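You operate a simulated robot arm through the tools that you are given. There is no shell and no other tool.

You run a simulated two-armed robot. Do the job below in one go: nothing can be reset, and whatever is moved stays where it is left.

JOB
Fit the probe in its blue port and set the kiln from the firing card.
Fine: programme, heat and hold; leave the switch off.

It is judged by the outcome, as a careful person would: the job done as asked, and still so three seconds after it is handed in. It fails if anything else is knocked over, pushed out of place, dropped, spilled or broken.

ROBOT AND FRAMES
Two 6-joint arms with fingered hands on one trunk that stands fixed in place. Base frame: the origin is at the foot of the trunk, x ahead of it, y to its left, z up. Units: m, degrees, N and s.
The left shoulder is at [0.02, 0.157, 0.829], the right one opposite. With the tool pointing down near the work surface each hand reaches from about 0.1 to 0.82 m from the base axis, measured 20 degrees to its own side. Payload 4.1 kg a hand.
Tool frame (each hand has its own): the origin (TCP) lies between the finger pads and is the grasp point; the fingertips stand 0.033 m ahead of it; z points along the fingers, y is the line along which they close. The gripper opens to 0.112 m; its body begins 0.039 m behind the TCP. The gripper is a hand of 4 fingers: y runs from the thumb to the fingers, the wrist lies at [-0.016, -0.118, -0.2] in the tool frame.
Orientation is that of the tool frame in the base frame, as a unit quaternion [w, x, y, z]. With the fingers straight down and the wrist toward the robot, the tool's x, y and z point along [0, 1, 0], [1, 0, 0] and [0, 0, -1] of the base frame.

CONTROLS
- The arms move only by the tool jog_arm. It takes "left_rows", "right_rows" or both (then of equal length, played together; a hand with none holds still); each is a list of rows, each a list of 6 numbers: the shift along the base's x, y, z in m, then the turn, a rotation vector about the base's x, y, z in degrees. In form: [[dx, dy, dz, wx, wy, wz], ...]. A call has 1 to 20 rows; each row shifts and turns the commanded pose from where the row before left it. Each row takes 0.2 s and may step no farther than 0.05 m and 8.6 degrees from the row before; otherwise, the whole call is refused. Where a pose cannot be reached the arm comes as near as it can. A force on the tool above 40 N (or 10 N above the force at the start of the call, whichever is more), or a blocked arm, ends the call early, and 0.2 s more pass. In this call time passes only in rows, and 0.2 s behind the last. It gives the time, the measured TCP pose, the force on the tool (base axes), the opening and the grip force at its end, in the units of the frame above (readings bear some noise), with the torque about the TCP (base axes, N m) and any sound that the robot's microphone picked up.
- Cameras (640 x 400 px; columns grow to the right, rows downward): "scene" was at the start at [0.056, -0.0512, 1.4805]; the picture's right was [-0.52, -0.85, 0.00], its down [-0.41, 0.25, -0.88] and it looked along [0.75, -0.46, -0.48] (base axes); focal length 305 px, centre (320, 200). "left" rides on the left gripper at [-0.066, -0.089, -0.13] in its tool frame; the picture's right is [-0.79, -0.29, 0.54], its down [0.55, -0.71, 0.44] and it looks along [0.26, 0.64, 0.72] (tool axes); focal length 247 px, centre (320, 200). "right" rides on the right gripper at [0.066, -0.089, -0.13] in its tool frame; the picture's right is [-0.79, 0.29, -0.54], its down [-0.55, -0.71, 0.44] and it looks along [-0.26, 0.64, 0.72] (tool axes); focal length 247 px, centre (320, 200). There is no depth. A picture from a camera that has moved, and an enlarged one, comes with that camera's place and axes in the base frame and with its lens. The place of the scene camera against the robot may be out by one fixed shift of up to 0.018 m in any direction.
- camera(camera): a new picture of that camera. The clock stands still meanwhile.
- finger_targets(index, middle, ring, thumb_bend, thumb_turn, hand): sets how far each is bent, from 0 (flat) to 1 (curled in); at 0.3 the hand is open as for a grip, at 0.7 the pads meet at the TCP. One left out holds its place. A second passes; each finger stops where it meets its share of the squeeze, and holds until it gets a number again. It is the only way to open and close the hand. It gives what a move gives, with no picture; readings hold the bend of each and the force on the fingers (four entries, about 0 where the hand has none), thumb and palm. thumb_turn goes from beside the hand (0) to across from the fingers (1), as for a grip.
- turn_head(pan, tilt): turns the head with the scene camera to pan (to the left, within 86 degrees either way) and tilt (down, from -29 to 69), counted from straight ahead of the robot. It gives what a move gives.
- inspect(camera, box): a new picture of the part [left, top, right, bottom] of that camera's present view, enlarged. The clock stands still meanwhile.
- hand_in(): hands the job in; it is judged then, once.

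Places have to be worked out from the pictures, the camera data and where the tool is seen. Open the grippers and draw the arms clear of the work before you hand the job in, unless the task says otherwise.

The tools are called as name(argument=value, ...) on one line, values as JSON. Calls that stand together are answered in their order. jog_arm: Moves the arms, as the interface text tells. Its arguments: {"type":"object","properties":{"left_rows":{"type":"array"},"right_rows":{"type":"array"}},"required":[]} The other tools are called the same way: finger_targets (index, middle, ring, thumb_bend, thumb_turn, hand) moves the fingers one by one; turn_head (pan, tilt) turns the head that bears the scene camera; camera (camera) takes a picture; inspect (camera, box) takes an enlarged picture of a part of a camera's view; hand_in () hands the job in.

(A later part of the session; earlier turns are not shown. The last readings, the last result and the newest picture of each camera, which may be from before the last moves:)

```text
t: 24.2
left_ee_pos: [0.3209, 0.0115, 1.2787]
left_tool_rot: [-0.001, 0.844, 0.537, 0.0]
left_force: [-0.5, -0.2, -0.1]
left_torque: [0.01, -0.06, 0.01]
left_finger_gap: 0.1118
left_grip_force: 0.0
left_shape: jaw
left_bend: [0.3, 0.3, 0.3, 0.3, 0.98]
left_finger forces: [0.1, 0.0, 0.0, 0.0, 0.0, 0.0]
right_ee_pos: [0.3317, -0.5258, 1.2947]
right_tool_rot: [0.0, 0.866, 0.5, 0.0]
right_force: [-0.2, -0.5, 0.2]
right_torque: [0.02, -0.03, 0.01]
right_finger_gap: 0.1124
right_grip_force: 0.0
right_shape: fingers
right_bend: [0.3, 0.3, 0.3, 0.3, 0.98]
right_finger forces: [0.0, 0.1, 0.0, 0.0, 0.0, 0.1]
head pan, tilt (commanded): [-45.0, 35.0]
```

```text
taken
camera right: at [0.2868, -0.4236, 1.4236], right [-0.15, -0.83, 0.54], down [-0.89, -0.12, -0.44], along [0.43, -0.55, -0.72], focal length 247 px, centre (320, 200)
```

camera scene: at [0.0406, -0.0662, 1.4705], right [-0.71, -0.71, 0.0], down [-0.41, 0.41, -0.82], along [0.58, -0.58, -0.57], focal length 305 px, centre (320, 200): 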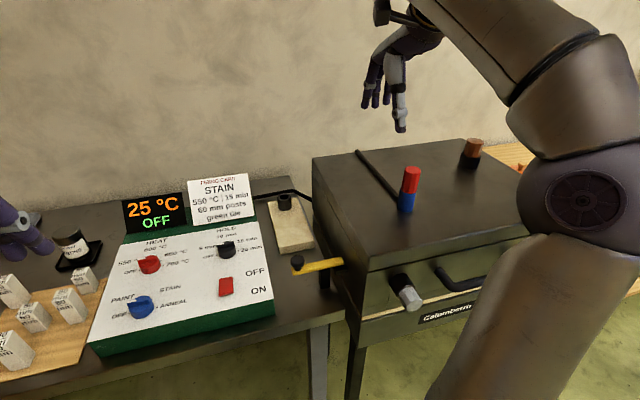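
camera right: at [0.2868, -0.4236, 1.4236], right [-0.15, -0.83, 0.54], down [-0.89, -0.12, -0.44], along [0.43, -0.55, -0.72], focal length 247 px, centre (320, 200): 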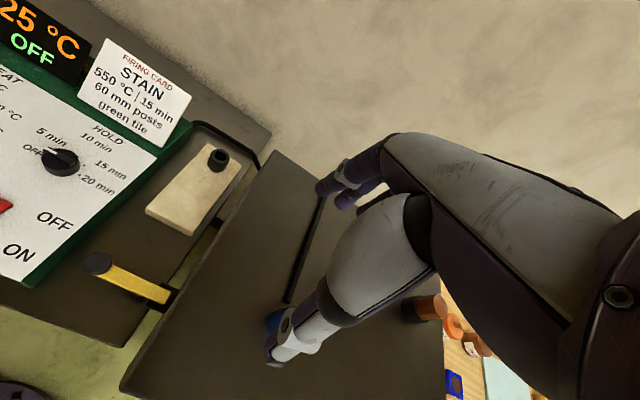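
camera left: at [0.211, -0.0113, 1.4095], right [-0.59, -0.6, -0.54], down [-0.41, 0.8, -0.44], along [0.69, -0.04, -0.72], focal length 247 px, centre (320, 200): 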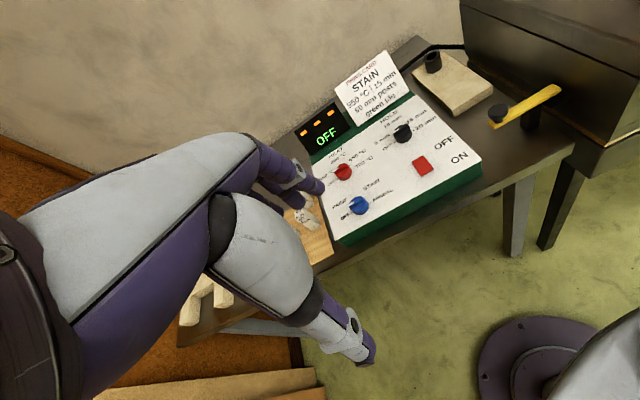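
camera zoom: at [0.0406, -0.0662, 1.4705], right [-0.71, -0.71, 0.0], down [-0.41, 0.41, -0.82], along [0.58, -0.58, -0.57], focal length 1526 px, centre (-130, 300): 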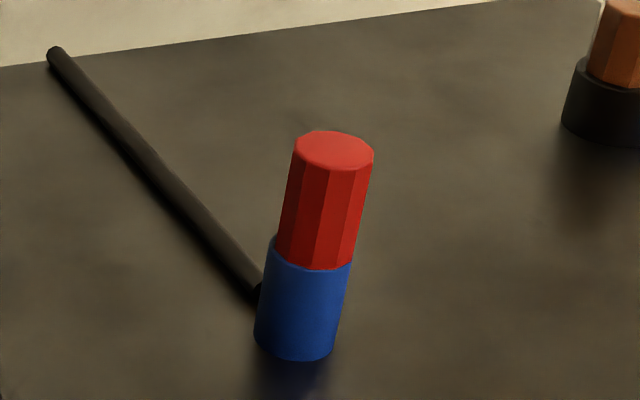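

The display now shows 25 °C with OFF, so the probe is recognised. Next come the dials: I move the left hand over the panel, still high, and turn the head toward it for close views.

jog_arm(left_rows=[[0.033, -0.036, -0.01, 0, 0, 0], [0.033, -0.036, -0.01, 0, 0, 0], [0.033, -0.036, -0.01, 0, 0, 0]])

turn_head(pan=-18, tilt=42)

camera(camera="left")

camera(camera="scene")

```text
t: 25.0
left_ee_pos: [0.4202, -0.0973, 1.2501]
left_tool_rot: [0.002, 0.843, 0.538, 0.0]
left_force: [-1.1, 1.3, 1.3]
left_torque: [-0.05, -0.05, 0.0]
left_finger_gap: 0.1115
left_grip_force: 0.0
left_shape: jaw
left_bend: [0.3, 0.3, 0.3, 0.3, 0.98]
left_finger forces: [0.0, 0.0, 0.1, 0.0, 0.1, 0.1]
right_ee_pos: [0.3317, -0.5247, 1.2946]
right_tool_rot: [0.001, 0.866, 0.5, 0.001]
right_force: [-0.2, 0.5, 0.5]
right_torque: [-0.07, -0.05, -0.05]
right_finger_gap: 0.1126
right_grip_force: 0.0
right_shape: fingers
right_bend: [0.3, 0.3, 0.3, 0.3, 0.98]
right_finger forces: [0.0, 0.0, 0.1, 0.0, 0.0, 0.1]
head pan, tilt (commanded): [-45.0, 35.0]
```

```text
t: 25.9
left_ee_pos: [0.4199, -0.0977, 1.2475]
left_tool_rot: [0.0, 0.844, 0.537, -0.001]
left_force: [0.1, 0.0, 0.6]
left_torque: [-0.01, 0.03, -0.03]
left_finger_gap: 0.1116
left_grip_force: 0.2
left_shape: jaw
left_bend: [0.3, 0.3, 0.3, 0.3, 0.98]
left_finger forces: [0.1, 0.0, 0.0, 0.1, 0.1, 0.0]
right_ee_pos: [0.332, -0.526, 1.2936]
right_tool_rot: [0.0, 0.866, 0.5, 0.001]
right_force: [0.2, -0.8, -0.6]
right_torque: [0.0, 0.0, 0.01]
right_finger_gap: 0.1124
right_grip_force: 0.0
right_shape: fingers
right_bend: [0.3, 0.3, 0.3, 0.3, 0.98]
right_finger forces: [0.1, 0.0, 0.1, 0.1, 0.1, 0.0]
head pan, tilt (commanded): [-18.0, 42.0]
```

```text
taken
camera left: at [0.3104, -0.1203, 1.3794], right [-0.59, -0.6, -0.54], down [-0.41, 0.8, -0.44], along [0.69, -0.04, -0.72], focal length 247 px, centre (320, 200)
```

left: 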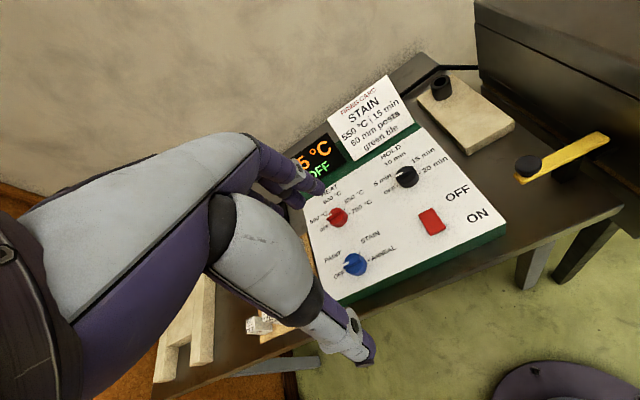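

```text
taken
camera scene: at [0.0579, -0.0296, 1.46], right [-0.31, -0.95, 0.0], down [-0.64, 0.21, -0.74], along [0.71, -0.23, -0.67], focal length 305 px, centre (320, 200)
```

scene: 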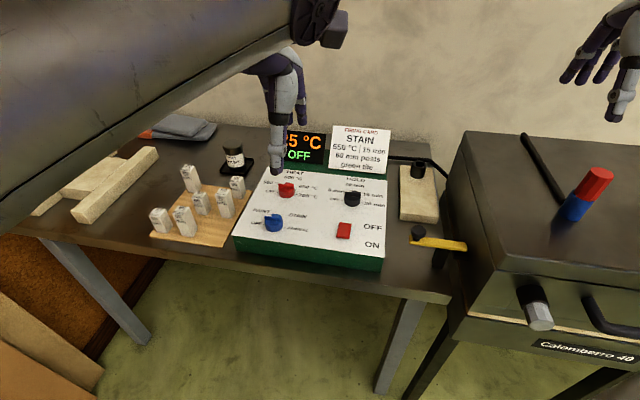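

I zoom in on the panel from both cameras to fix the knobs' shapes, marks and heights.

inspect(camera="scene", box=[230, 150, 410, 270])

inspect(camera="left", box=[300, 130, 510, 300])

inspect(camera="scene", box=[240, 165, 330, 245])

inspect(camera="left", box=[310, 190, 406, 290])

inspect(camera="left", box=[360, 130, 470, 240])

```text
3.33 times, centred on (320, 210) of scene
camera zoom: at [0.0579, -0.0296, 1.46], right [-0.31, -0.95, 0.0], down [-0.64, 0.21, -0.74], along [0.71, -0.23, -0.67], focal length 1017 px, centre (320, 167)
```

zoom: 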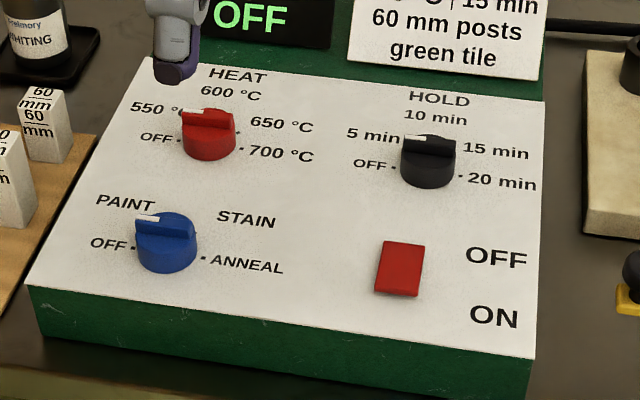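

```text
2.35 times, centred on (405, 215) of left
camera zoom: at [0.3104, -0.1203, 1.3794], right [-0.59, -0.6, -0.54], down [-0.41, 0.8, -0.44], along [0.69, -0.04, -0.72], focal length 581 px, centre (120, 165)
```

zoom: 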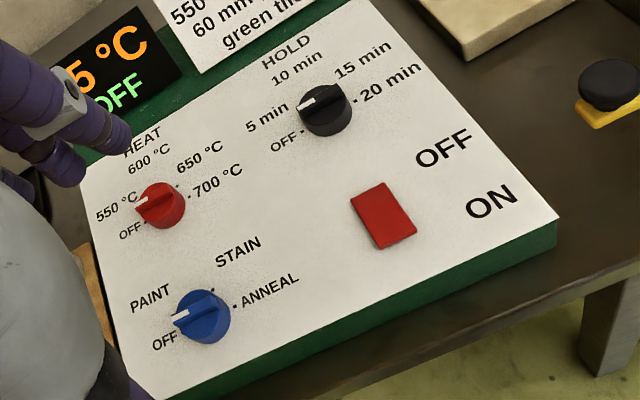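

```text
5.00 times, centred on (285, 205) of scene
camera zoom: at [0.0579, -0.0296, 1.46], right [-0.31, -0.95, 0.0], down [-0.64, 0.21, -0.74], along [0.71, -0.23, -0.67], focal length 1526 px, centre (495, 175)
```

zoom: 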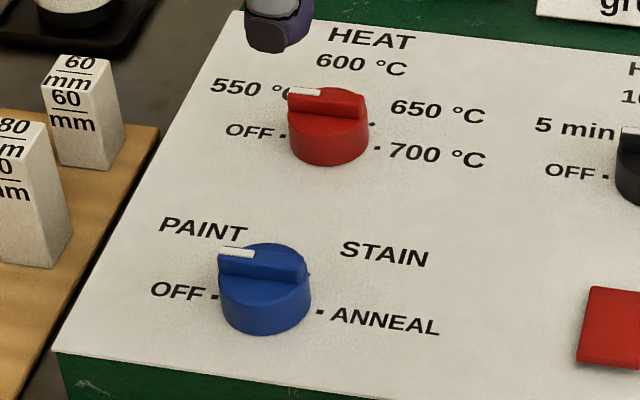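

```text
4.00 times, centred on (358, 240) of left
camera zoom: at [0.3104, -0.1203, 1.3794], right [-0.59, -0.6, -0.54], down [-0.41, 0.8, -0.44], along [0.69, -0.04, -0.72], focal length 988 px, centre (168, 40)
```

zoom: 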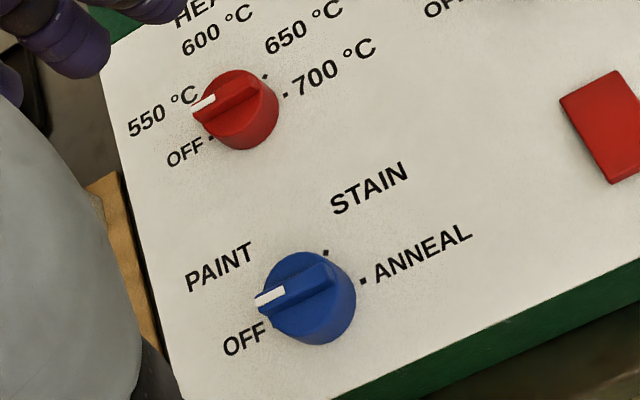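

```text
3.64 times, centred on (415, 185) of left
camera zoom: at [0.3104, -0.1203, 1.3794], right [-0.59, -0.6, -0.54], down [-0.41, 0.8, -0.44], along [0.69, -0.04, -0.72], focal length 898 px, centre (-26, 254)
```

zoom: 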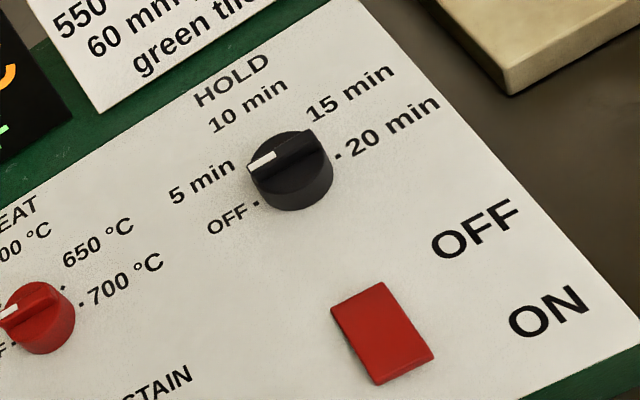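

The dots suggest 45° steps on heat and hold and 60° on programme (OFF at left, last at right). I zoom closer to check the pointers' present angles and the knob shapes.

inspect(camera="left", box=[318, 196, 366, 236])

inspect(camera="left", box=[330, 242, 386, 288])

inspect(camera="left", box=[382, 156, 438, 200])

inspect(camera="scene", box=[330, 180, 370, 215])

```text
10.00 times, centred on (342, 216) of left
camera zoom: at [0.3104, -0.1203, 1.3794], right [-0.59, -0.6, -0.54], down [-0.41, 0.8, -0.44], along [0.69, -0.04, -0.72], focal length 2470 px, centre (100, 40)
```

zoom: 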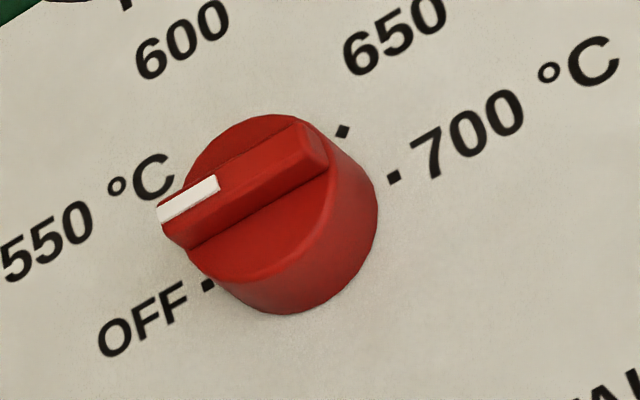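

```text
8.70 times, centred on (358, 265) of left
camera zoom: at [0.3104, -0.1203, 1.3794], right [-0.59, -0.6, -0.54], down [-0.41, 0.8, -0.44], along [0.69, -0.04, -0.72], focal length 2148 px, centre (-10, -365)
```

zoom: 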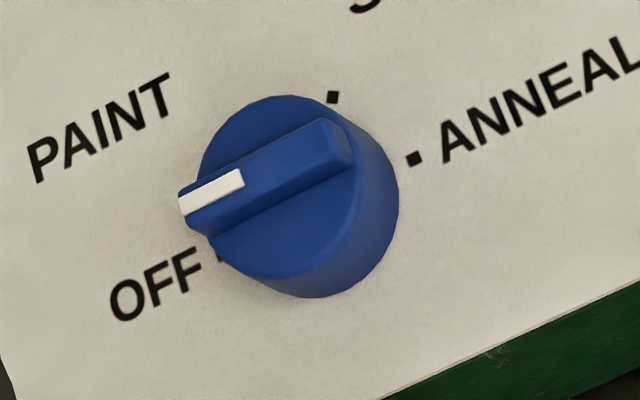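

```text
9.09 times, centred on (410, 178) of left
camera zoom: at [0.3104, -0.1203, 1.3794], right [-0.59, -0.6, -0.54], down [-0.41, 0.8, -0.44], along [0.69, -0.04, -0.72], focal length 2245 px, centre (-498, 400)
```

zoom: 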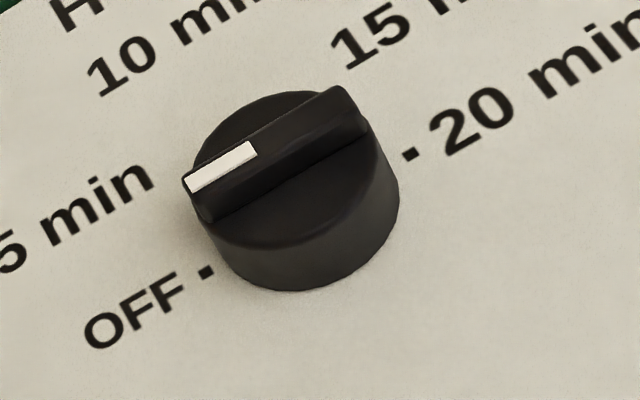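

```text
11.43 times, centred on (350, 198) of scene
camera zoom: at [0.0579, -0.0296, 1.46], right [-0.31, -0.95, 0.0], down [-0.64, 0.21, -0.74], along [0.71, -0.23, -0.67], focal length 3488 px, centre (-23, 229)
```

zoom: 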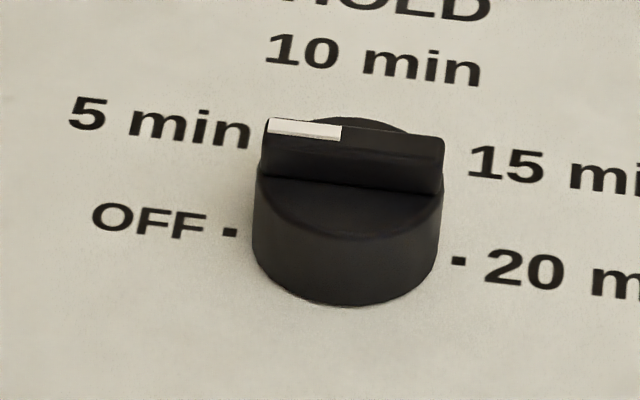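

All three pointers lie along the OFF line, and each knob is a cylinder with a raised bar. Heat's centre is about (0.672, -0.134) with the panel face near z 0.905; I bring the left hand above it, yaw -30°, tips well clear.

jog_arm(left_rows=[[0.036, -0.005, -0.024, 0, 0, -2.5], [0.036, -0.005, -0.024, 0, 0, -2.5], [0.036, -0.005, -0.024, 0, 0, 0], [0.036, -0.005, -0.024, 0, 0, 0], [0.036, -0.005, -0.024, 0, 0, 0], [0.036, -0.006, -0.024, 0, 0, 0], [0.036, -0.006, -0.022, 0, 0, 0]])

camera(camera="left")

camera(camera="scene")

```text
t: 27.5
left_ee_pos: [0.645, -0.1242, 1.071]
left_tool_rot: [0.002, 0.866, 0.5, 0.001]
left_force: [-0.2, 1.3, 1.3]
left_torque: [-0.03, -0.05, 0.01]
left_finger_gap: 0.1118
left_grip_force: 0.0
left_shape: jaw
left_bend: [0.3, 0.3, 0.3, 0.3, 0.98]
left_finger forces: [0.1, 0.1, 0.0, 0.1, 0.0, 0.0]
left hand out of reach, approached as far as the arm can: row 6, 7
right_ee_pos: [0.3307, -0.5247, 1.2949]
right_tool_rot: [0.001, 0.866, 0.5, 0.002]
right_force: [-0.9, 0.4, 1.2]
right_torque: [-0.05, -0.08, -0.04]
right_finger_gap: 0.1122
right_grip_force: 0.0
right_shape: fingers
right_bend: [0.3, 0.3, 0.3, 0.3, 0.98]
right_finger forces: [0.0, 0.0, 0.0, 0.0, 0.0, 0.1]
head pan, tilt (commanded): [-18.0, 42.0]
```

```text
taken
camera left: at [0.5341, -0.1361, 1.2012], right [-0.64, -0.54, -0.54], down [-0.34, 0.83, -0.44], along [0.69, -0.1, -0.72], focal length 247 px, centre (320, 200)
```

left: 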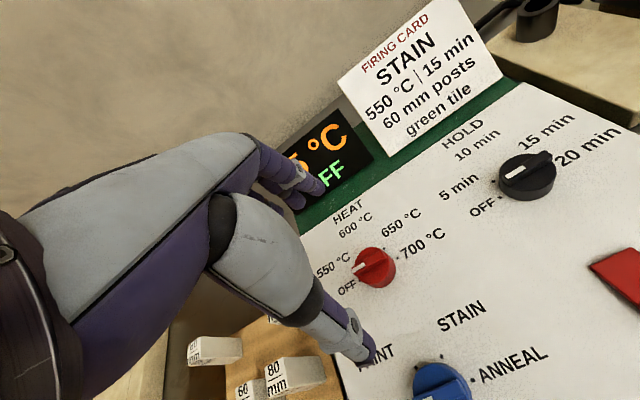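

```text
taken
camera scene: at [0.0568, -0.0288, 1.4601], right [-0.31, -0.95, 0.0], down [-0.64, 0.21, -0.74], along [0.71, -0.23, -0.67], focal length 305 px, centre (320, 200)
```

scene: 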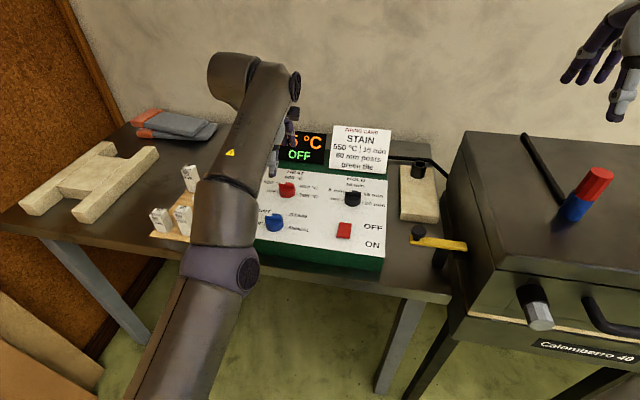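

The left arm hits its reach limit at this height; lower down it should extend further. I first refine the knob position from this closer view.

inspect(camera="left", box=[330, 220, 442, 300])

inspect(camera="left", box=[470, 130, 590, 220])

inspect(camera="scene", box=[200, 80, 400, 270])

```text
5.00 times, centred on (386, 260) of left
camera zoom: at [0.5341, -0.1361, 1.2012], right [-0.64, -0.54, -0.54], down [-0.34, 0.83, -0.44], along [0.69, -0.1, -0.72], focal length 1235 px, centre (-10, -100)
```

zoom: 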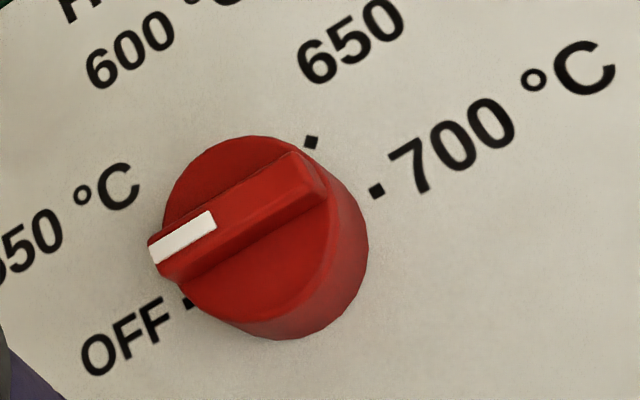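

```text
4.44 times, centred on (530, 175) of left
camera zoom: at [0.5341, -0.1361, 1.2012], right [-0.64, -0.54, -0.54], down [-0.34, 0.83, -0.44], along [0.69, -0.1, -0.72], focal length 1098 px, centre (-613, 311)
```

zoom: 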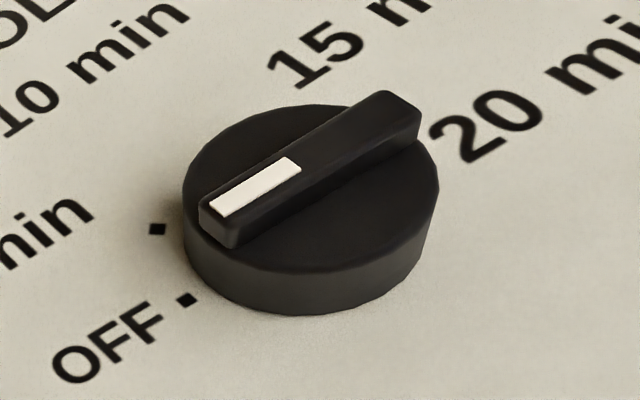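

```text
2.11 times, centred on (300, 175) of scene
camera zoom: at [0.0568, -0.0288, 1.4601], right [-0.31, -0.95, 0.0], down [-0.64, 0.21, -0.74], along [0.71, -0.23, -0.67], focal length 642 px, centre (362, 253)
```

zoom: 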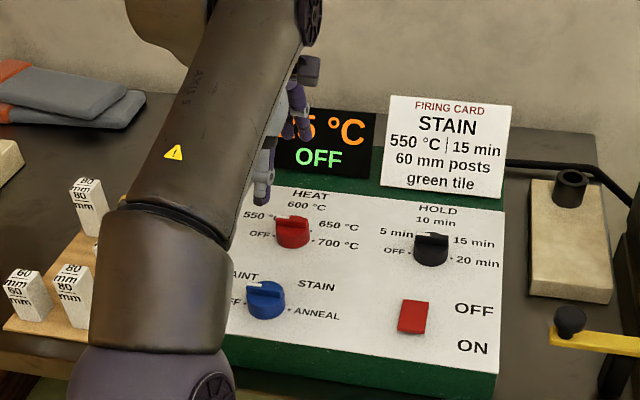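

Triangulating dots from the two left views puts the panel face at z≈0.918 on the heat/hold row. I check the programme row from this same position.

inspect(camera="left", box=[390, 300, 550, 400])

inspect(camera="right", box=[0, 40, 240, 290])

```text
4.00 times, centred on (470, 350) of left
camera zoom: at [0.5341, -0.1361, 1.2012], right [-0.64, -0.54, -0.54], down [-0.34, 0.83, -0.44], along [0.69, -0.1, -0.72], focal length 988 px, centre (-280, -400)
```

zoom: 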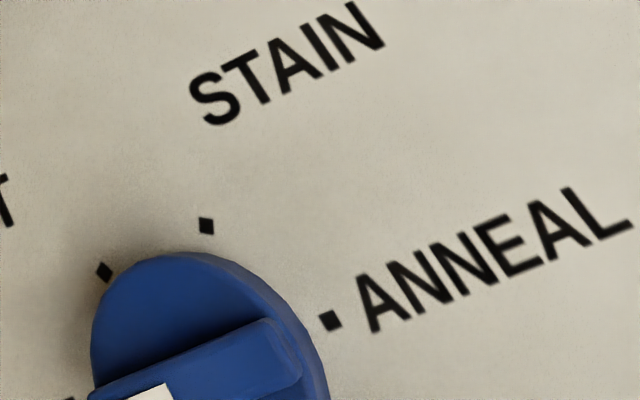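

```text
1.60 times, centred on (120, 165) of right
camera zoom: at [0.2852, -0.423, 1.4242], right [-0.15, -0.83, 0.54], down [-0.89, -0.12, -0.44], along [0.43, -0.55, -0.72], focal length 395 px, centre (640, 256)
```

zoom: 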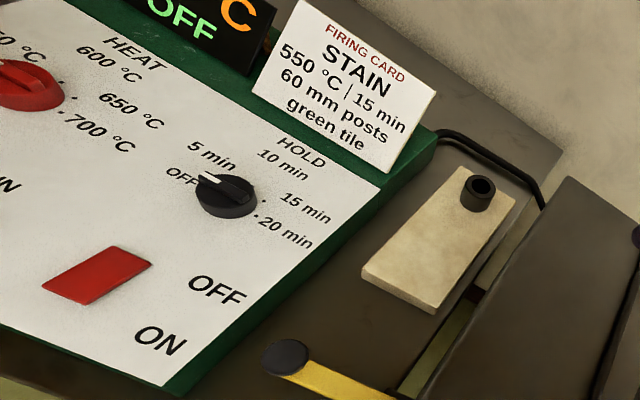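

The panel is level at z≈0.919; knob centres come out as heat (0.661, -0.1335), hold (0.577, -0.287), programme (0.555, -0.077). I lower the left hand over heat, keeping the tips above the knob for a check.

jog_arm(left_rows=[[0.0, 0.0, -0.025, 0, 0, 0], [0.006, -0.003, -0.015, 0, 0, 0], [0.006, -0.003, -0.015, 0, 0, 0], [0.004, -0.0033, -0.01, 0, 0, 0]])

camera(camera="left")

camera(camera="scene")

```text
t: 28.5
left_ee_pos: [0.6689, -0.136, 1.0073]
left_tool_rot: [0.0, 0.866, 0.5, 0.0]
left_force: [-0.4, 0.3, 0.0]
left_torque: [0.0, 0.0, -0.01]
left_finger_gap: 0.1118
left_grip_force: 0.1
left_shape: jaw
left_bend: [0.3, 0.3, 0.3, 0.3, 0.98]
left_finger forces: [0.0, 0.0, 0.0, 0.0, 0.0, 0.0]
left hand out of reach, approached as far as the arm can: row 1
right_ee_pos: [0.3315, -0.5259, 1.2936]
right_tool_rot: [0.0, 0.867, 0.499, 0.0]
right_force: [-0.4, 0.4, -0.5]
right_torque: [-0.03, -0.02, 0.02]
right_finger_gap: 0.1127
right_grip_force: 0.1
right_shape: fingers
right_bend: [0.3, 0.3, 0.3, 0.3, 0.98]
right_finger forces: [0.0, 0.0, 0.0, 0.0, 0.0, 0.0]
head pan, tilt (commanded): [-18.0, 42.0]
```

```text
taken
camera left: at [0.5573, -0.1499, 1.1377], right [-0.64, -0.54, -0.54], down [-0.34, 0.83, -0.44], along [0.69, -0.1, -0.72], focal length 247 px, centre (320, 200)
```

left: 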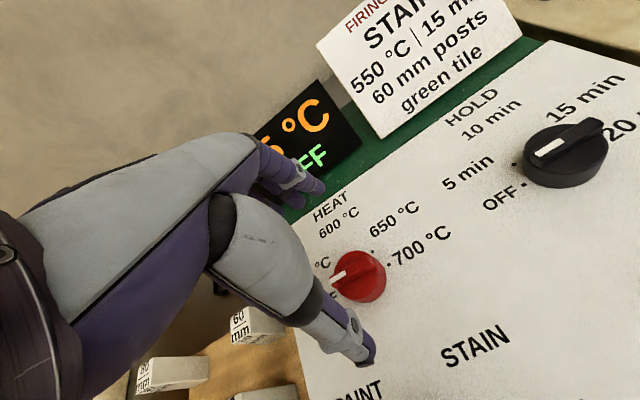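

```text
taken
camera scene: at [0.0578, -0.0295, 1.46], right [-0.31, -0.95, 0.0], down [-0.64, 0.21, -0.74], along [0.71, -0.23, -0.67], focal length 305 px, centre (320, 200)
```

scene: 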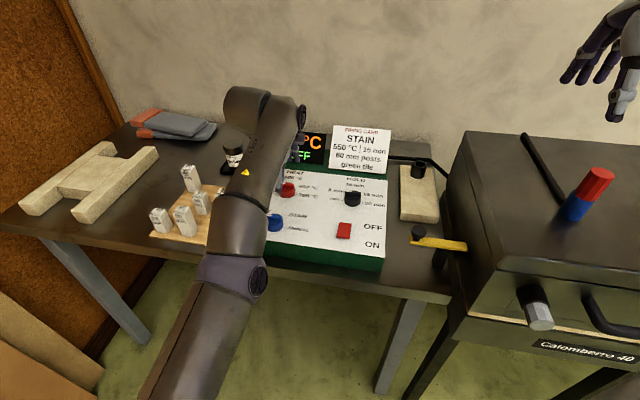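

The hand is about 8 mm beyond the knob; the picture confirms this. I align to (0.661, -0.1335) and lower part way.

jog_arm(left_rows=[[-0.008, 0.0025, 0.0, 0, 0, 0], [0, 0, -0.012, 0, 0, 0], [0, 0, -0.012, 0, 0, 0]])

inspect(camera="left", box=[240, 160, 440, 380])

inspect(camera="scene", box=[210, 70, 400, 270])

```text
t: 29.3
left_ee_pos: [0.6711, -0.139, 0.9897]
left_tool_rot: [-0.001, 0.866, 0.5, -0.001]
left_force: [0.7, -0.3, 0.4]
left_torque: [0.02, 0.03, 0.01]
left_finger_gap: 0.1117
left_grip_force: 0.1
left_shape: jaw
left_bend: [0.3, 0.3, 0.3, 0.3, 0.98]
left_finger forces: [0.1, 0.1, 0.0, 0.0, 0.0, 0.0]
left hand out of reach, approached as far as the arm can: row 1, 2, 3
right_ee_pos: [0.3327, -0.5251, 1.2945]
right_tool_rot: [0.0, 0.866, 0.5, 0.0]
right_force: [-0.2, -0.3, 0.2]
right_torque: [-0.01, 0.02, 0.02]
right_finger_gap: 0.1125
right_grip_force: 0.0
right_shape: fingers
right_bend: [0.3, 0.3, 0.3, 0.3, 0.98]
right_finger forces: [0.0, 0.1, 0.0, 0.1, 0.1, 0.0]
head pan, tilt (commanded): [-18.0, 42.0]
```

```text
1.82 times, centred on (340, 270) of left
camera zoom: at [0.5615, -0.1526, 1.119], right [-0.65, -0.54, -0.54], down [-0.34, 0.83, -0.43], along [0.68, -0.1, -0.72], focal length 449 px, centre (284, 73)
```

zoom: 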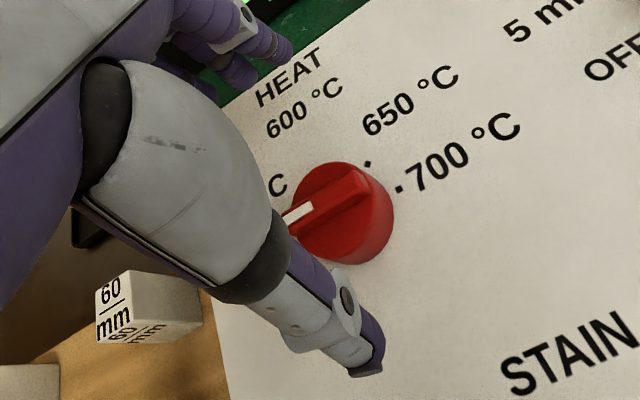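

```text
2.00 times, centred on (305, 170) of scene
camera zoom: at [0.0578, -0.0295, 1.46], right [-0.31, -0.95, 0.0], down [-0.64, 0.21, -0.74], along [0.71, -0.23, -0.67], focal length 610 px, centre (350, 260)
```

zoom: 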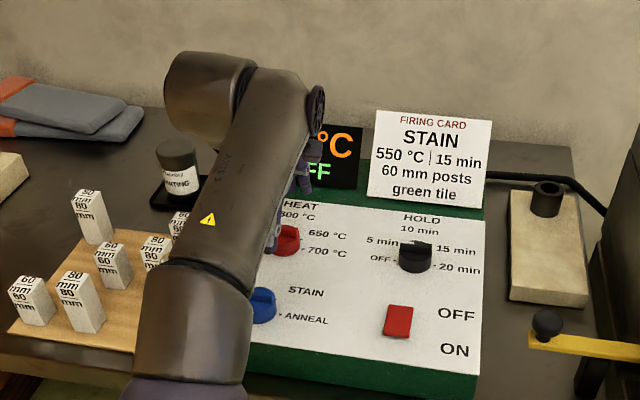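

The left arm reports it can't come closer at this yaw - a joint limit rather than distance. I back up a little and test whether turning the hand one way frees it.

jog_arm(left_rows=[[0, 0, 0.03, 0, 0, 0], [0, 0, 0.02, 0, 0, 0], [0, 0, 0, 0, 0, -8], [0, 0, 0, 0, 0, -8], [0, 0, 0, 0, 0, -8]])

camera(camera="scene")

```text
t: 30.5
left_ee_pos: [0.6398, -0.1272, 1.0233]
left_tool_rot: [0.0, 0.951, 0.308, 0.0]
left_force: [-0.6, 0.0, 0.4]
left_torque: [0.03, -0.05, 0.0]
left_finger_gap: 0.112
left_grip_force: 0.1
left_shape: jaw
left_bend: [0.3, 0.3, 0.3, 0.3, 0.98]
left_finger forces: [0.1, 0.0, 0.1, 0.0, 0.1, 0.1]
left hand out of reach, approached as far as the arm can: row 1, 2, 3, 4, 5
right_ee_pos: [0.3325, -0.5258, 1.2936]
right_tool_rot: [-0.001, 0.866, 0.501, 0.0]
right_force: [0.6, 0.9, 0.4]
right_torque: [-0.04, 0.0, -0.03]
right_finger_gap: 0.1125
right_grip_force: 0.1
right_shape: fingers
right_bend: [0.3, 0.3, 0.3, 0.3, 0.98]
right_finger forces: [0.0, 0.1, 0.0, 0.0, 0.0, 0.0]
head pan, tilt (commanded): [-18.0, 42.0]
```

```text
taken
camera scene: at [0.0577, -0.0296, 1.46], right [-0.31, -0.95, 0.0], down [-0.64, 0.21, -0.74], along [0.71, -0.23, -0.67], focal length 305 px, centre (320, 200)
```

scene: 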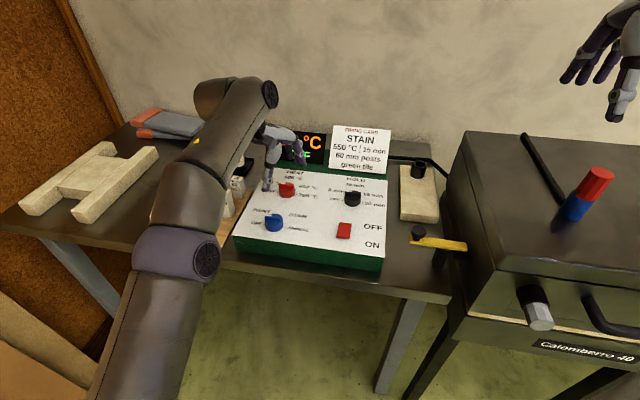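

The left arm is awkward here, so I'll use the right arm for the dials. I first retract the left hand up and back to the left, turning it back as it goes.

jog_arm(left_rows=[[-0.02, 0.005, 0.03, 0, 0, 4], [-0.03, 0.01, 0.03, 0, 0, 5], [-0.03, 0.015, 0.03, 0, 0, 5], [-0.03, 0.02, 0.03, 0, 0, 5], [-0.035, 0.02, 0.025, 0, 0, 5], [-0.035, 0.025, 0.02, 0, 0, 5], [-0.035, 0.025, 0.02, 0, 0, 0], [-0.035, 0.025, 0.02, 0, 0, 0], [-0.035, 0.03, 0.01, 0, 0, 0], [-0.02, 0.04, 0.0, 0, 0, 0], [-0.01, 0.045, 0.0, 0, 0, 0]])

camera(camera="scene")

```text
t: 32.9
left_ee_pos: [0.3271, 0.1336, 1.2369]
left_tool_rot: [-0.001, 0.843, 0.538, 0.0]
left_force: [0.8, 0.0, -0.3]
left_torque: [0.01, -0.01, 0.03]
left_finger_gap: 0.112
left_grip_force: 0.1
left_shape: jaw
left_bend: [0.3, 0.3, 0.3, 0.3, 0.98]
left_finger forces: [0.0, 0.0, 0.0, 0.0, 0.0, 0.0]
right_ee_pos: [0.3319, -0.5268, 1.2944]
right_tool_rot: [0.0, 0.866, 0.5, 0.0]
right_force: [0.3, 0.0, 0.0]
right_torque: [0.07, 0.02, 0.02]
right_finger_gap: 0.1124
right_grip_force: 0.1
right_shape: fingers
right_bend: [0.3, 0.3, 0.3, 0.3, 0.98]
right_finger forces: [0.0, 0.0, 0.0, 0.0, 0.0, 0.1]
head pan, tilt (commanded): [-18.0, 42.0]
```

```text
taken
camera scene: at [0.0582, -0.0301, 1.46], right [-0.31, -0.95, 0.0], down [-0.64, 0.21, -0.74], along [0.71, -0.23, -0.67], focal length 305 px, centre (320, 200)
```

scene: 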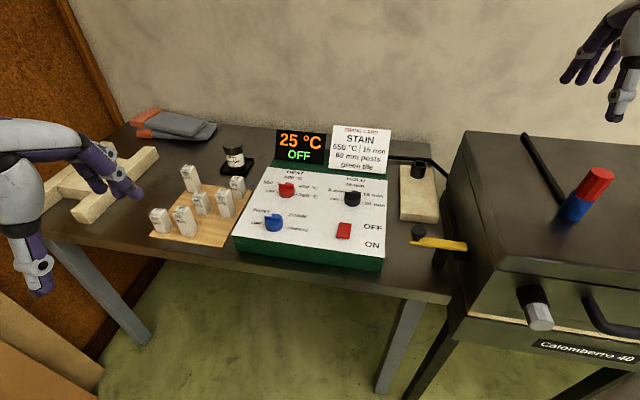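

All clear. I bring the right hand from over the kiln to above the hold dial, keeping it high.

jog_arm(right_rows=[[0.015, 0.045, 0.0, 0, 0, 0], [0.015, 0.045, 0.0, 0, 0, 0], [0.02, 0.04, 0.0, 0, 0, 0], [0.02, 0.04, 0.0, 0, 0, 0], [0.03, 0.02, -0.03, 0, 0, 0], [0.03, 0.015, -0.03, 0, 0, 0], [0.035, 0.015, -0.03, 0, 0, 0], [0.04, 0.01, -0.025, 0, 0, 0], [0.04, 0.01, -0.025, 0, 0, 0]])

camera(camera="right")

camera(camera="scene")

```text
t: 34.9
left_ee_pos: [0.3246, 0.1338, 1.2376]
left_tool_rot: [0.0, 0.843, 0.538, 0.0]
left_force: [0.5, 0.7, -0.1]
left_torque: [0.02, -0.01, 0.01]
left_finger_gap: 0.1117
left_grip_force: 0.1
left_shape: jaw
left_bend: [0.3, 0.3, 0.3, 0.3, 0.98]
left_finger forces: [0.0, 0.0, 0.1, 0.0, 0.0, 0.0]
right_ee_pos: [0.5759, -0.2842, 1.1541]
right_tool_rot: [-0.001, 0.866, 0.5, 0.002]
right_force: [-1.3, -0.7, 0.1]
right_torque: [0.02, -0.07, 0.03]
right_finger_gap: 0.1125
right_grip_force: 0.1
right_shape: fingers
right_bend: [0.3, 0.3, 0.3, 0.3, 0.98]
right_finger forces: [0.1, 0.1, 0.0, 0.1, 0.0, 0.0]
head pan, tilt (commanded): [-18.0, 42.0]
```

```text
taken
camera right: at [0.5307, -0.1824, 1.2833], right [-0.15, -0.83, 0.54], down [-0.89, -0.12, -0.44], along [0.43, -0.54, -0.72], focal length 247 px, centre (320, 200)
```

right: 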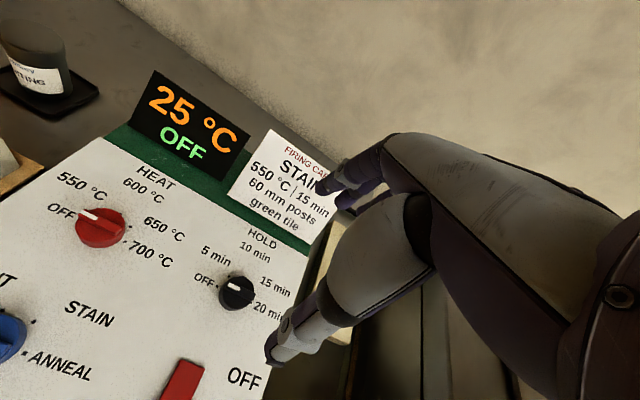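

```text
taken
camera scene: at [0.0572, -0.0297, 1.46], right [-0.31, -0.95, 0.0], down [-0.64, 0.21, -0.74], along [0.71, -0.23, -0.67], focal length 305 px, centre (320, 200)
```

scene: 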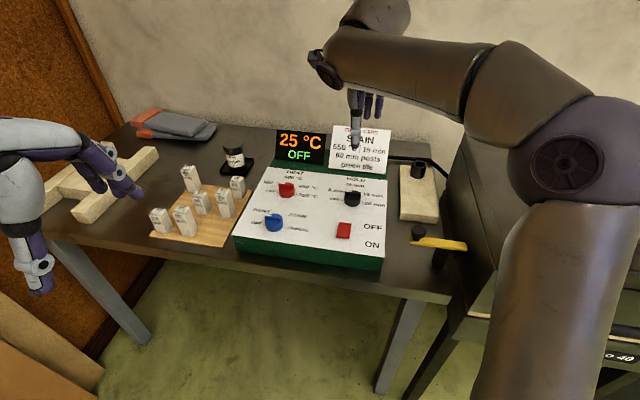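

The right arm reaches here freely. I zoom in to verify the hold knob against the hand axis, and look at the elbow's clearance from the probe.

inspect(camera="right", box=[180, 250, 300, 340])

turn_head(pan=-45, tilt=40)

camera(camera="scene")

```text
4.44 times, centred on (240, 295) of right
camera zoom: at [0.5307, -0.1824, 1.2833], right [-0.15, -0.83, 0.54], down [-0.89, -0.12, -0.44], along [0.43, -0.54, -0.72], focal length 1098 px, centre (676, -222)
```

zoom: 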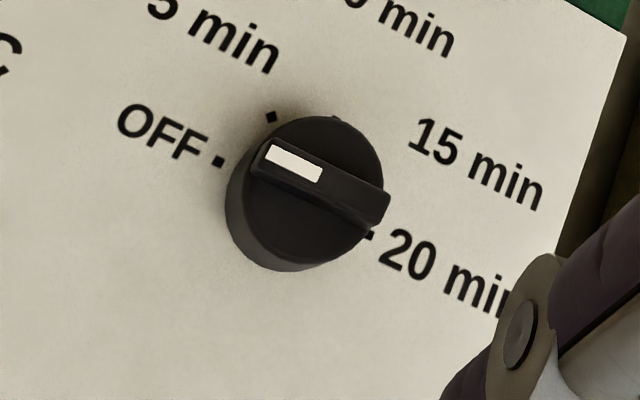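

```text
t: 35.8
left_ee_pos: [0.3268, 0.1332, 1.2373]
left_tool_rot: [0.0, 0.843, 0.538, 0.001]
left_force: [0.2, -0.7, -1.1]
left_torque: [0.01, 0.02, -0.02]
left_finger_gap: 0.1117
left_grip_force: 0.1
left_shape: jaw
left_bend: [0.3, 0.3, 0.3, 0.3, 0.98]
left_finger forces: [0.0, 0.1, 0.1, 0.0, 0.0, 0.0]
right_ee_pos: [0.5759, -0.2846, 1.1536]
right_tool_rot: [0.0, 0.866, 0.5, 0.0]
right_force: [0.1, -0.3, 0.4]
right_torque: [0.0, -0.02, -0.01]
right_finger_gap: 0.1124
right_grip_force: 0.1
right_shape: fingers
right_bend: [0.3, 0.3, 0.3, 0.3, 0.98]
right_finger forces: [0.0, 0.0, 0.1, 0.0, 0.0, 0.1]
head pan, tilt (commanded): [-45.0, 40.0]
```

```text
taken
camera scene: at [0.0386, -0.0638, 1.4629], right [-0.71, -0.71, 0.0], down [-0.45, 0.45, -0.77], along [0.54, -0.54, -0.64], focal length 305 px, centre (320, 200)
```

scene: 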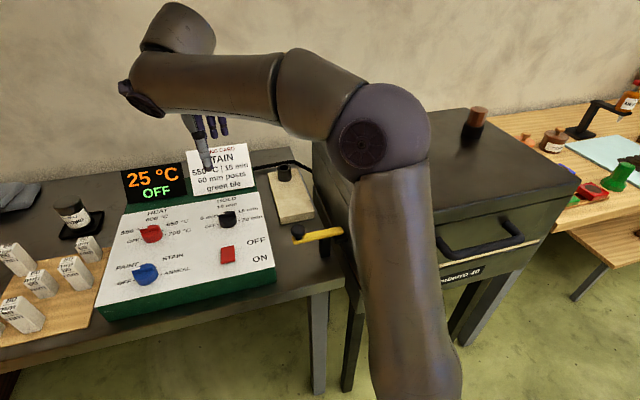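

The elbow is near (0.26, -0.425, 1.24), about 17 cm from the probe, but it will drop as I lower. I test the hand's turning range at this height, since clockwise turning moves the wrist left and the elbow away from the probe.

jog_arm(right_rows=[[0, 0, 0, 0, 0, -8], [0, 0, 0, 0, 0, -8], [0, 0, 0, 0, 0, -8], [0, 0, 0, 0, 0, -8], [0, 0, 0, 0, 0, -8], [0, 0, 0, 0, 0, -8], [0, 0, 0, 0, 0, -8], [0, 0, 0, 0, 0, -8], [0, 0, 0, 0, 0, -8], [0, 0, 0, 0, 0, -8]])

camera(camera="scene")

camera(camera="right")

```text
t: 38.0
left_ee_pos: [0.327, 0.1338, 1.2383]
left_tool_rot: [0.0, 0.843, 0.537, -0.001]
left_force: [-0.2, 0.3, -0.6]
left_torque: [-0.04, -0.01, -0.01]
left_finger_gap: 0.1121
left_grip_force: 0.0
left_shape: jaw
left_bend: [0.3, 0.3, 0.3, 0.3, 0.98]
left_finger forces: [0.0, 0.1, 0.0, 0.0, 0.1, 0.1]
right_ee_pos: [0.5482, -0.2935, 1.1224]
right_tool_rot: [0.001, 0.985, -0.174, 0.002]
right_force: [-0.5, 0.7, 0.4]
right_torque: [-0.03, 0.01, -0.01]
right_finger_gap: 0.1126
right_grip_force: 0.1
right_shape: fingers
right_bend: [0.3, 0.3, 0.3, 0.3, 0.98]
right_finger forces: [0.0, 0.1, 0.0, 0.1, 0.0, 0.0]
right hand out of reach, approached as far as the arm can: row 9, 10
head pan, tilt (commanded): [-45.0, 40.0]
```

```text
taken
camera scene: at [0.0386, -0.0636, 1.463], right [-0.71, -0.71, 0.0], down [-0.45, 0.45, -0.77], along [0.54, -0.54, -0.64], focal length 305 px, centre (320, 200)
```

scene: 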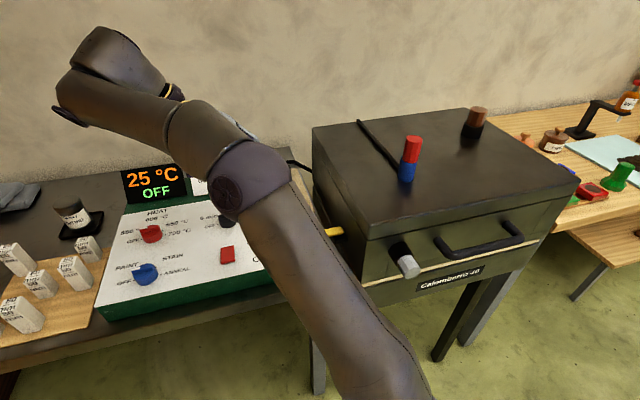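

```text
taken
camera right: at [0.6393, -0.2315, 1.2521], right [-0.85, 0.0, 0.53], down [-0.27, 0.86, -0.44], along [-0.46, -0.52, -0.72], focal length 247 px, centre (320, 200)
```

right: 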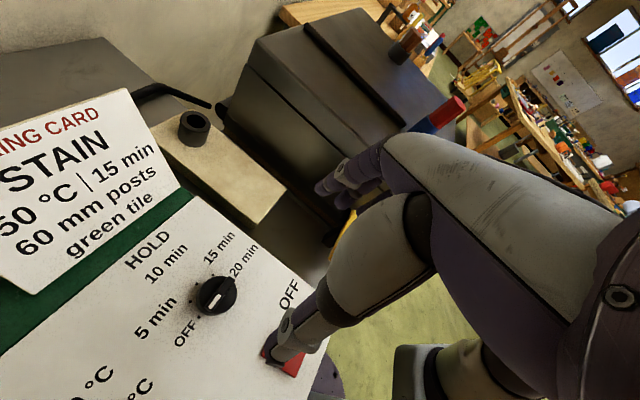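

The hand can turn to about -95° here, and turning clockwise swings the elbow well away from the probe. I'll work each dial from about -45° toward -90°; now I turn back to -45° and centre over the hold knob.

jog_arm(right_rows=[[0.0036, 0.0008, 0, 0, 0, 8.1], [0.0036, 0.0008, 0, 0, 0, 8.1], [0.0036, 0.0008, 0, 0, 0, 8.1], [0.0036, 0.0008, 0, 0, 0, 8.1], [0.0036, 0.0008, 0, 0, 0, 8.1], [0.0036, 0.0008, 0, 0, 0, 8.1], [0.0036, 0.0008, 0, 0, 0, 8.1], [0.0039, 0.0009, 0, 0, 0, 8.3], [0, 0, -0.03, 0, 0, 0], [0, 0, -0.03, 0, 0, 0]])

camera(camera="right")

camera(camera="scene")

```text
t: 40.2
left_ee_pos: [0.327, 0.1332, 1.2381]
left_tool_rot: [0.0, 0.843, 0.538, 0.0]
left_force: [0.2, 0.6, -1.0]
left_torque: [0.04, 0.0, -0.02]
left_finger_gap: 0.1118
left_grip_force: 0.0
left_shape: jaw
left_bend: [0.3, 0.3, 0.3, 0.3, 0.98]
left_finger forces: [0.0, 0.1, 0.1, 0.0, 0.1, 0.0]
right_ee_pos: [0.5773, -0.2871, 1.0627]
right_tool_rot: [-0.001, 0.924, 0.383, 0.0]
right_force: [-1.3, 0.2, -0.1]
right_torque: [0.02, -0.01, -0.03]
right_finger_gap: 0.1127
right_grip_force: 0.0
right_shape: fingers
right_bend: [0.3, 0.3, 0.3, 0.3, 0.98]
right_finger forces: [0.0, 0.0, 0.0, 0.0, 0.1, 0.0]
head pan, tilt (commanded): [-45.0, 40.0]
```

```text
taken
camera right: at [0.56, -0.1766, 1.1914], right [-0.36, -0.76, 0.54], down [-0.89, 0.11, -0.44], along [0.27, -0.64, -0.72], focal length 247 px, centre (320, 200)
```

right: 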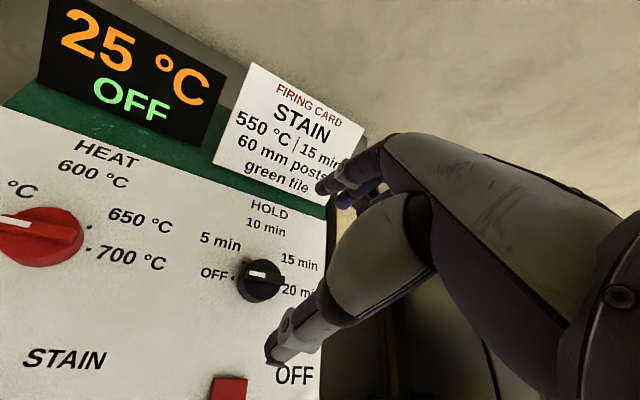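

```text
taken
camera scene: at [0.0384, -0.0638, 1.463], right [-0.71, -0.71, 0.0], down [-0.45, 0.45, -0.77], along [0.54, -0.54, -0.64], focal length 305 px, centre (320, 200)
```

scene: 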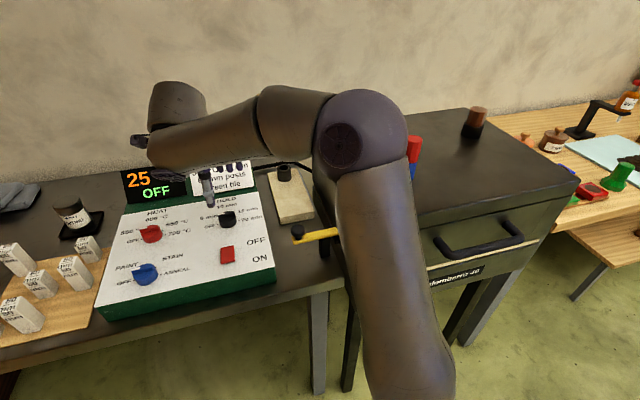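

The knob appears right where the hand's axis meets it. I zoom to confirm before descending.

inspect(camera="right", box=[216, 240, 312, 320])

inspect(camera="scene", box=[300, 70, 460, 210])

```text
5.00 times, centred on (264, 280) of right
camera zoom: at [0.56, -0.1766, 1.1914], right [-0.36, -0.76, 0.54], down [-0.89, 0.11, -0.44], along [0.27, -0.64, -0.72], focal length 1235 px, centre (600, -200)
```

zoom: 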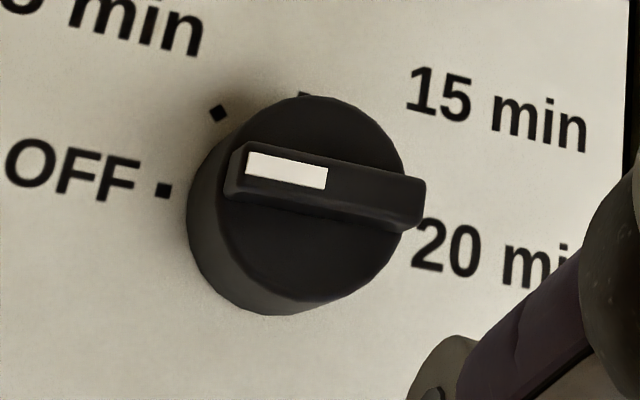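

```text
2.86 times, centred on (380, 140) of scene
camera zoom: at [0.0384, -0.0638, 1.463], right [-0.71, -0.71, 0.0], down [-0.45, 0.45, -0.77], along [0.54, -0.54, -0.64], focal length 872 px, centre (149, 371)
```

zoom: 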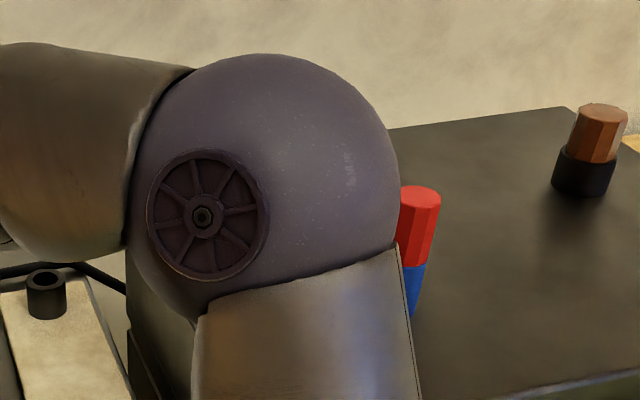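

Knob and hand axis agree within 2 mm, and the elbow is ~20 cm from the probe. I lower toward the knob and check the elbow again.

jog_arm(right_rows=[[0, 0.0015, -0.02, 0, 0, 0], [0, 0, -0.02, 0, 0, 0], [0, 0, -0.02, 0, 0, 0]])

inspect(camera="right", box=[200, 200, 360, 380])

camera(camera="scene")

```text
t: 41.0
left_ee_pos: [0.3263, 0.134, 1.2382]
left_tool_rot: [0.001, 0.843, 0.538, 0.001]
left_force: [-0.3, 0.3, -0.9]
left_torque: [0.01, -0.01, -0.01]
left_finger_gap: 0.1118
left_grip_force: 0.0
left_shape: jaw
left_bend: [0.3, 0.3, 0.3, 0.3, 0.98]
left_finger forces: [0.0, 0.1, 0.0, 0.0, 0.0, 0.1]
right_ee_pos: [0.5779, -0.2844, 1.0026]
right_tool_rot: [0.0, 0.924, 0.383, 0.0]
right_force: [0.2, -0.1, 0.7]
right_torque: [0.01, -0.03, -0.01]
right_finger_gap: 0.1124
right_grip_force: 0.1
right_shape: fingers
right_bend: [0.3, 0.3, 0.3, 0.3, 0.98]
right_finger forces: [0.0, 0.0, 0.1, 0.0, 0.0, 0.0]
head pan, tilt (commanded): [-45.0, 40.0]
```

```text
2.22 times, centred on (280, 290) of right
camera zoom: at [0.5597, -0.1756, 1.1317], right [-0.36, -0.76, 0.54], down [-0.89, 0.11, -0.44], along [0.27, -0.64, -0.72], focal length 549 px, centre (409, 0)
```

zoom: 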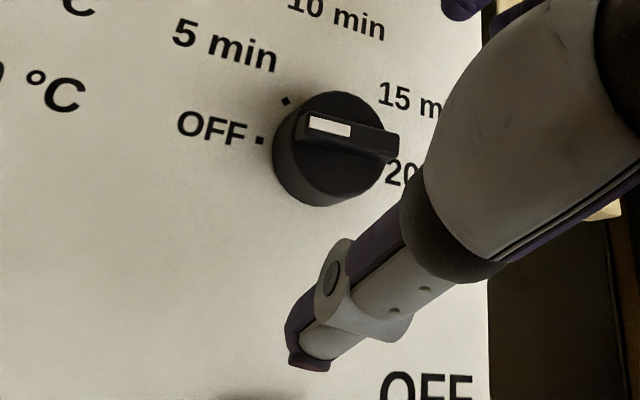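

```text
taken
camera scene: at [0.0384, -0.0638, 1.463], right [-0.71, -0.71, 0.0], down [-0.45, 0.45, -0.77], along [0.54, -0.54, -0.64], focal length 305 px, centre (320, 200)
```

scene: 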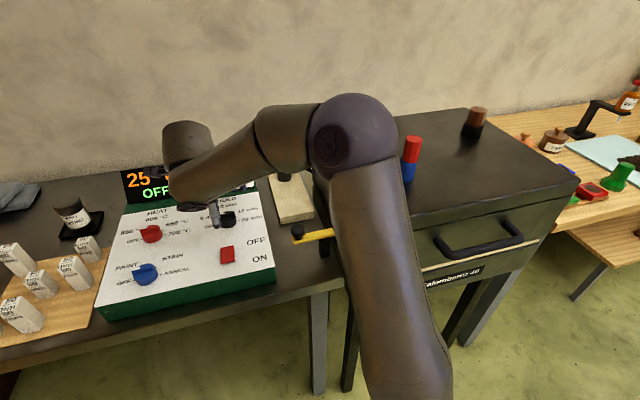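

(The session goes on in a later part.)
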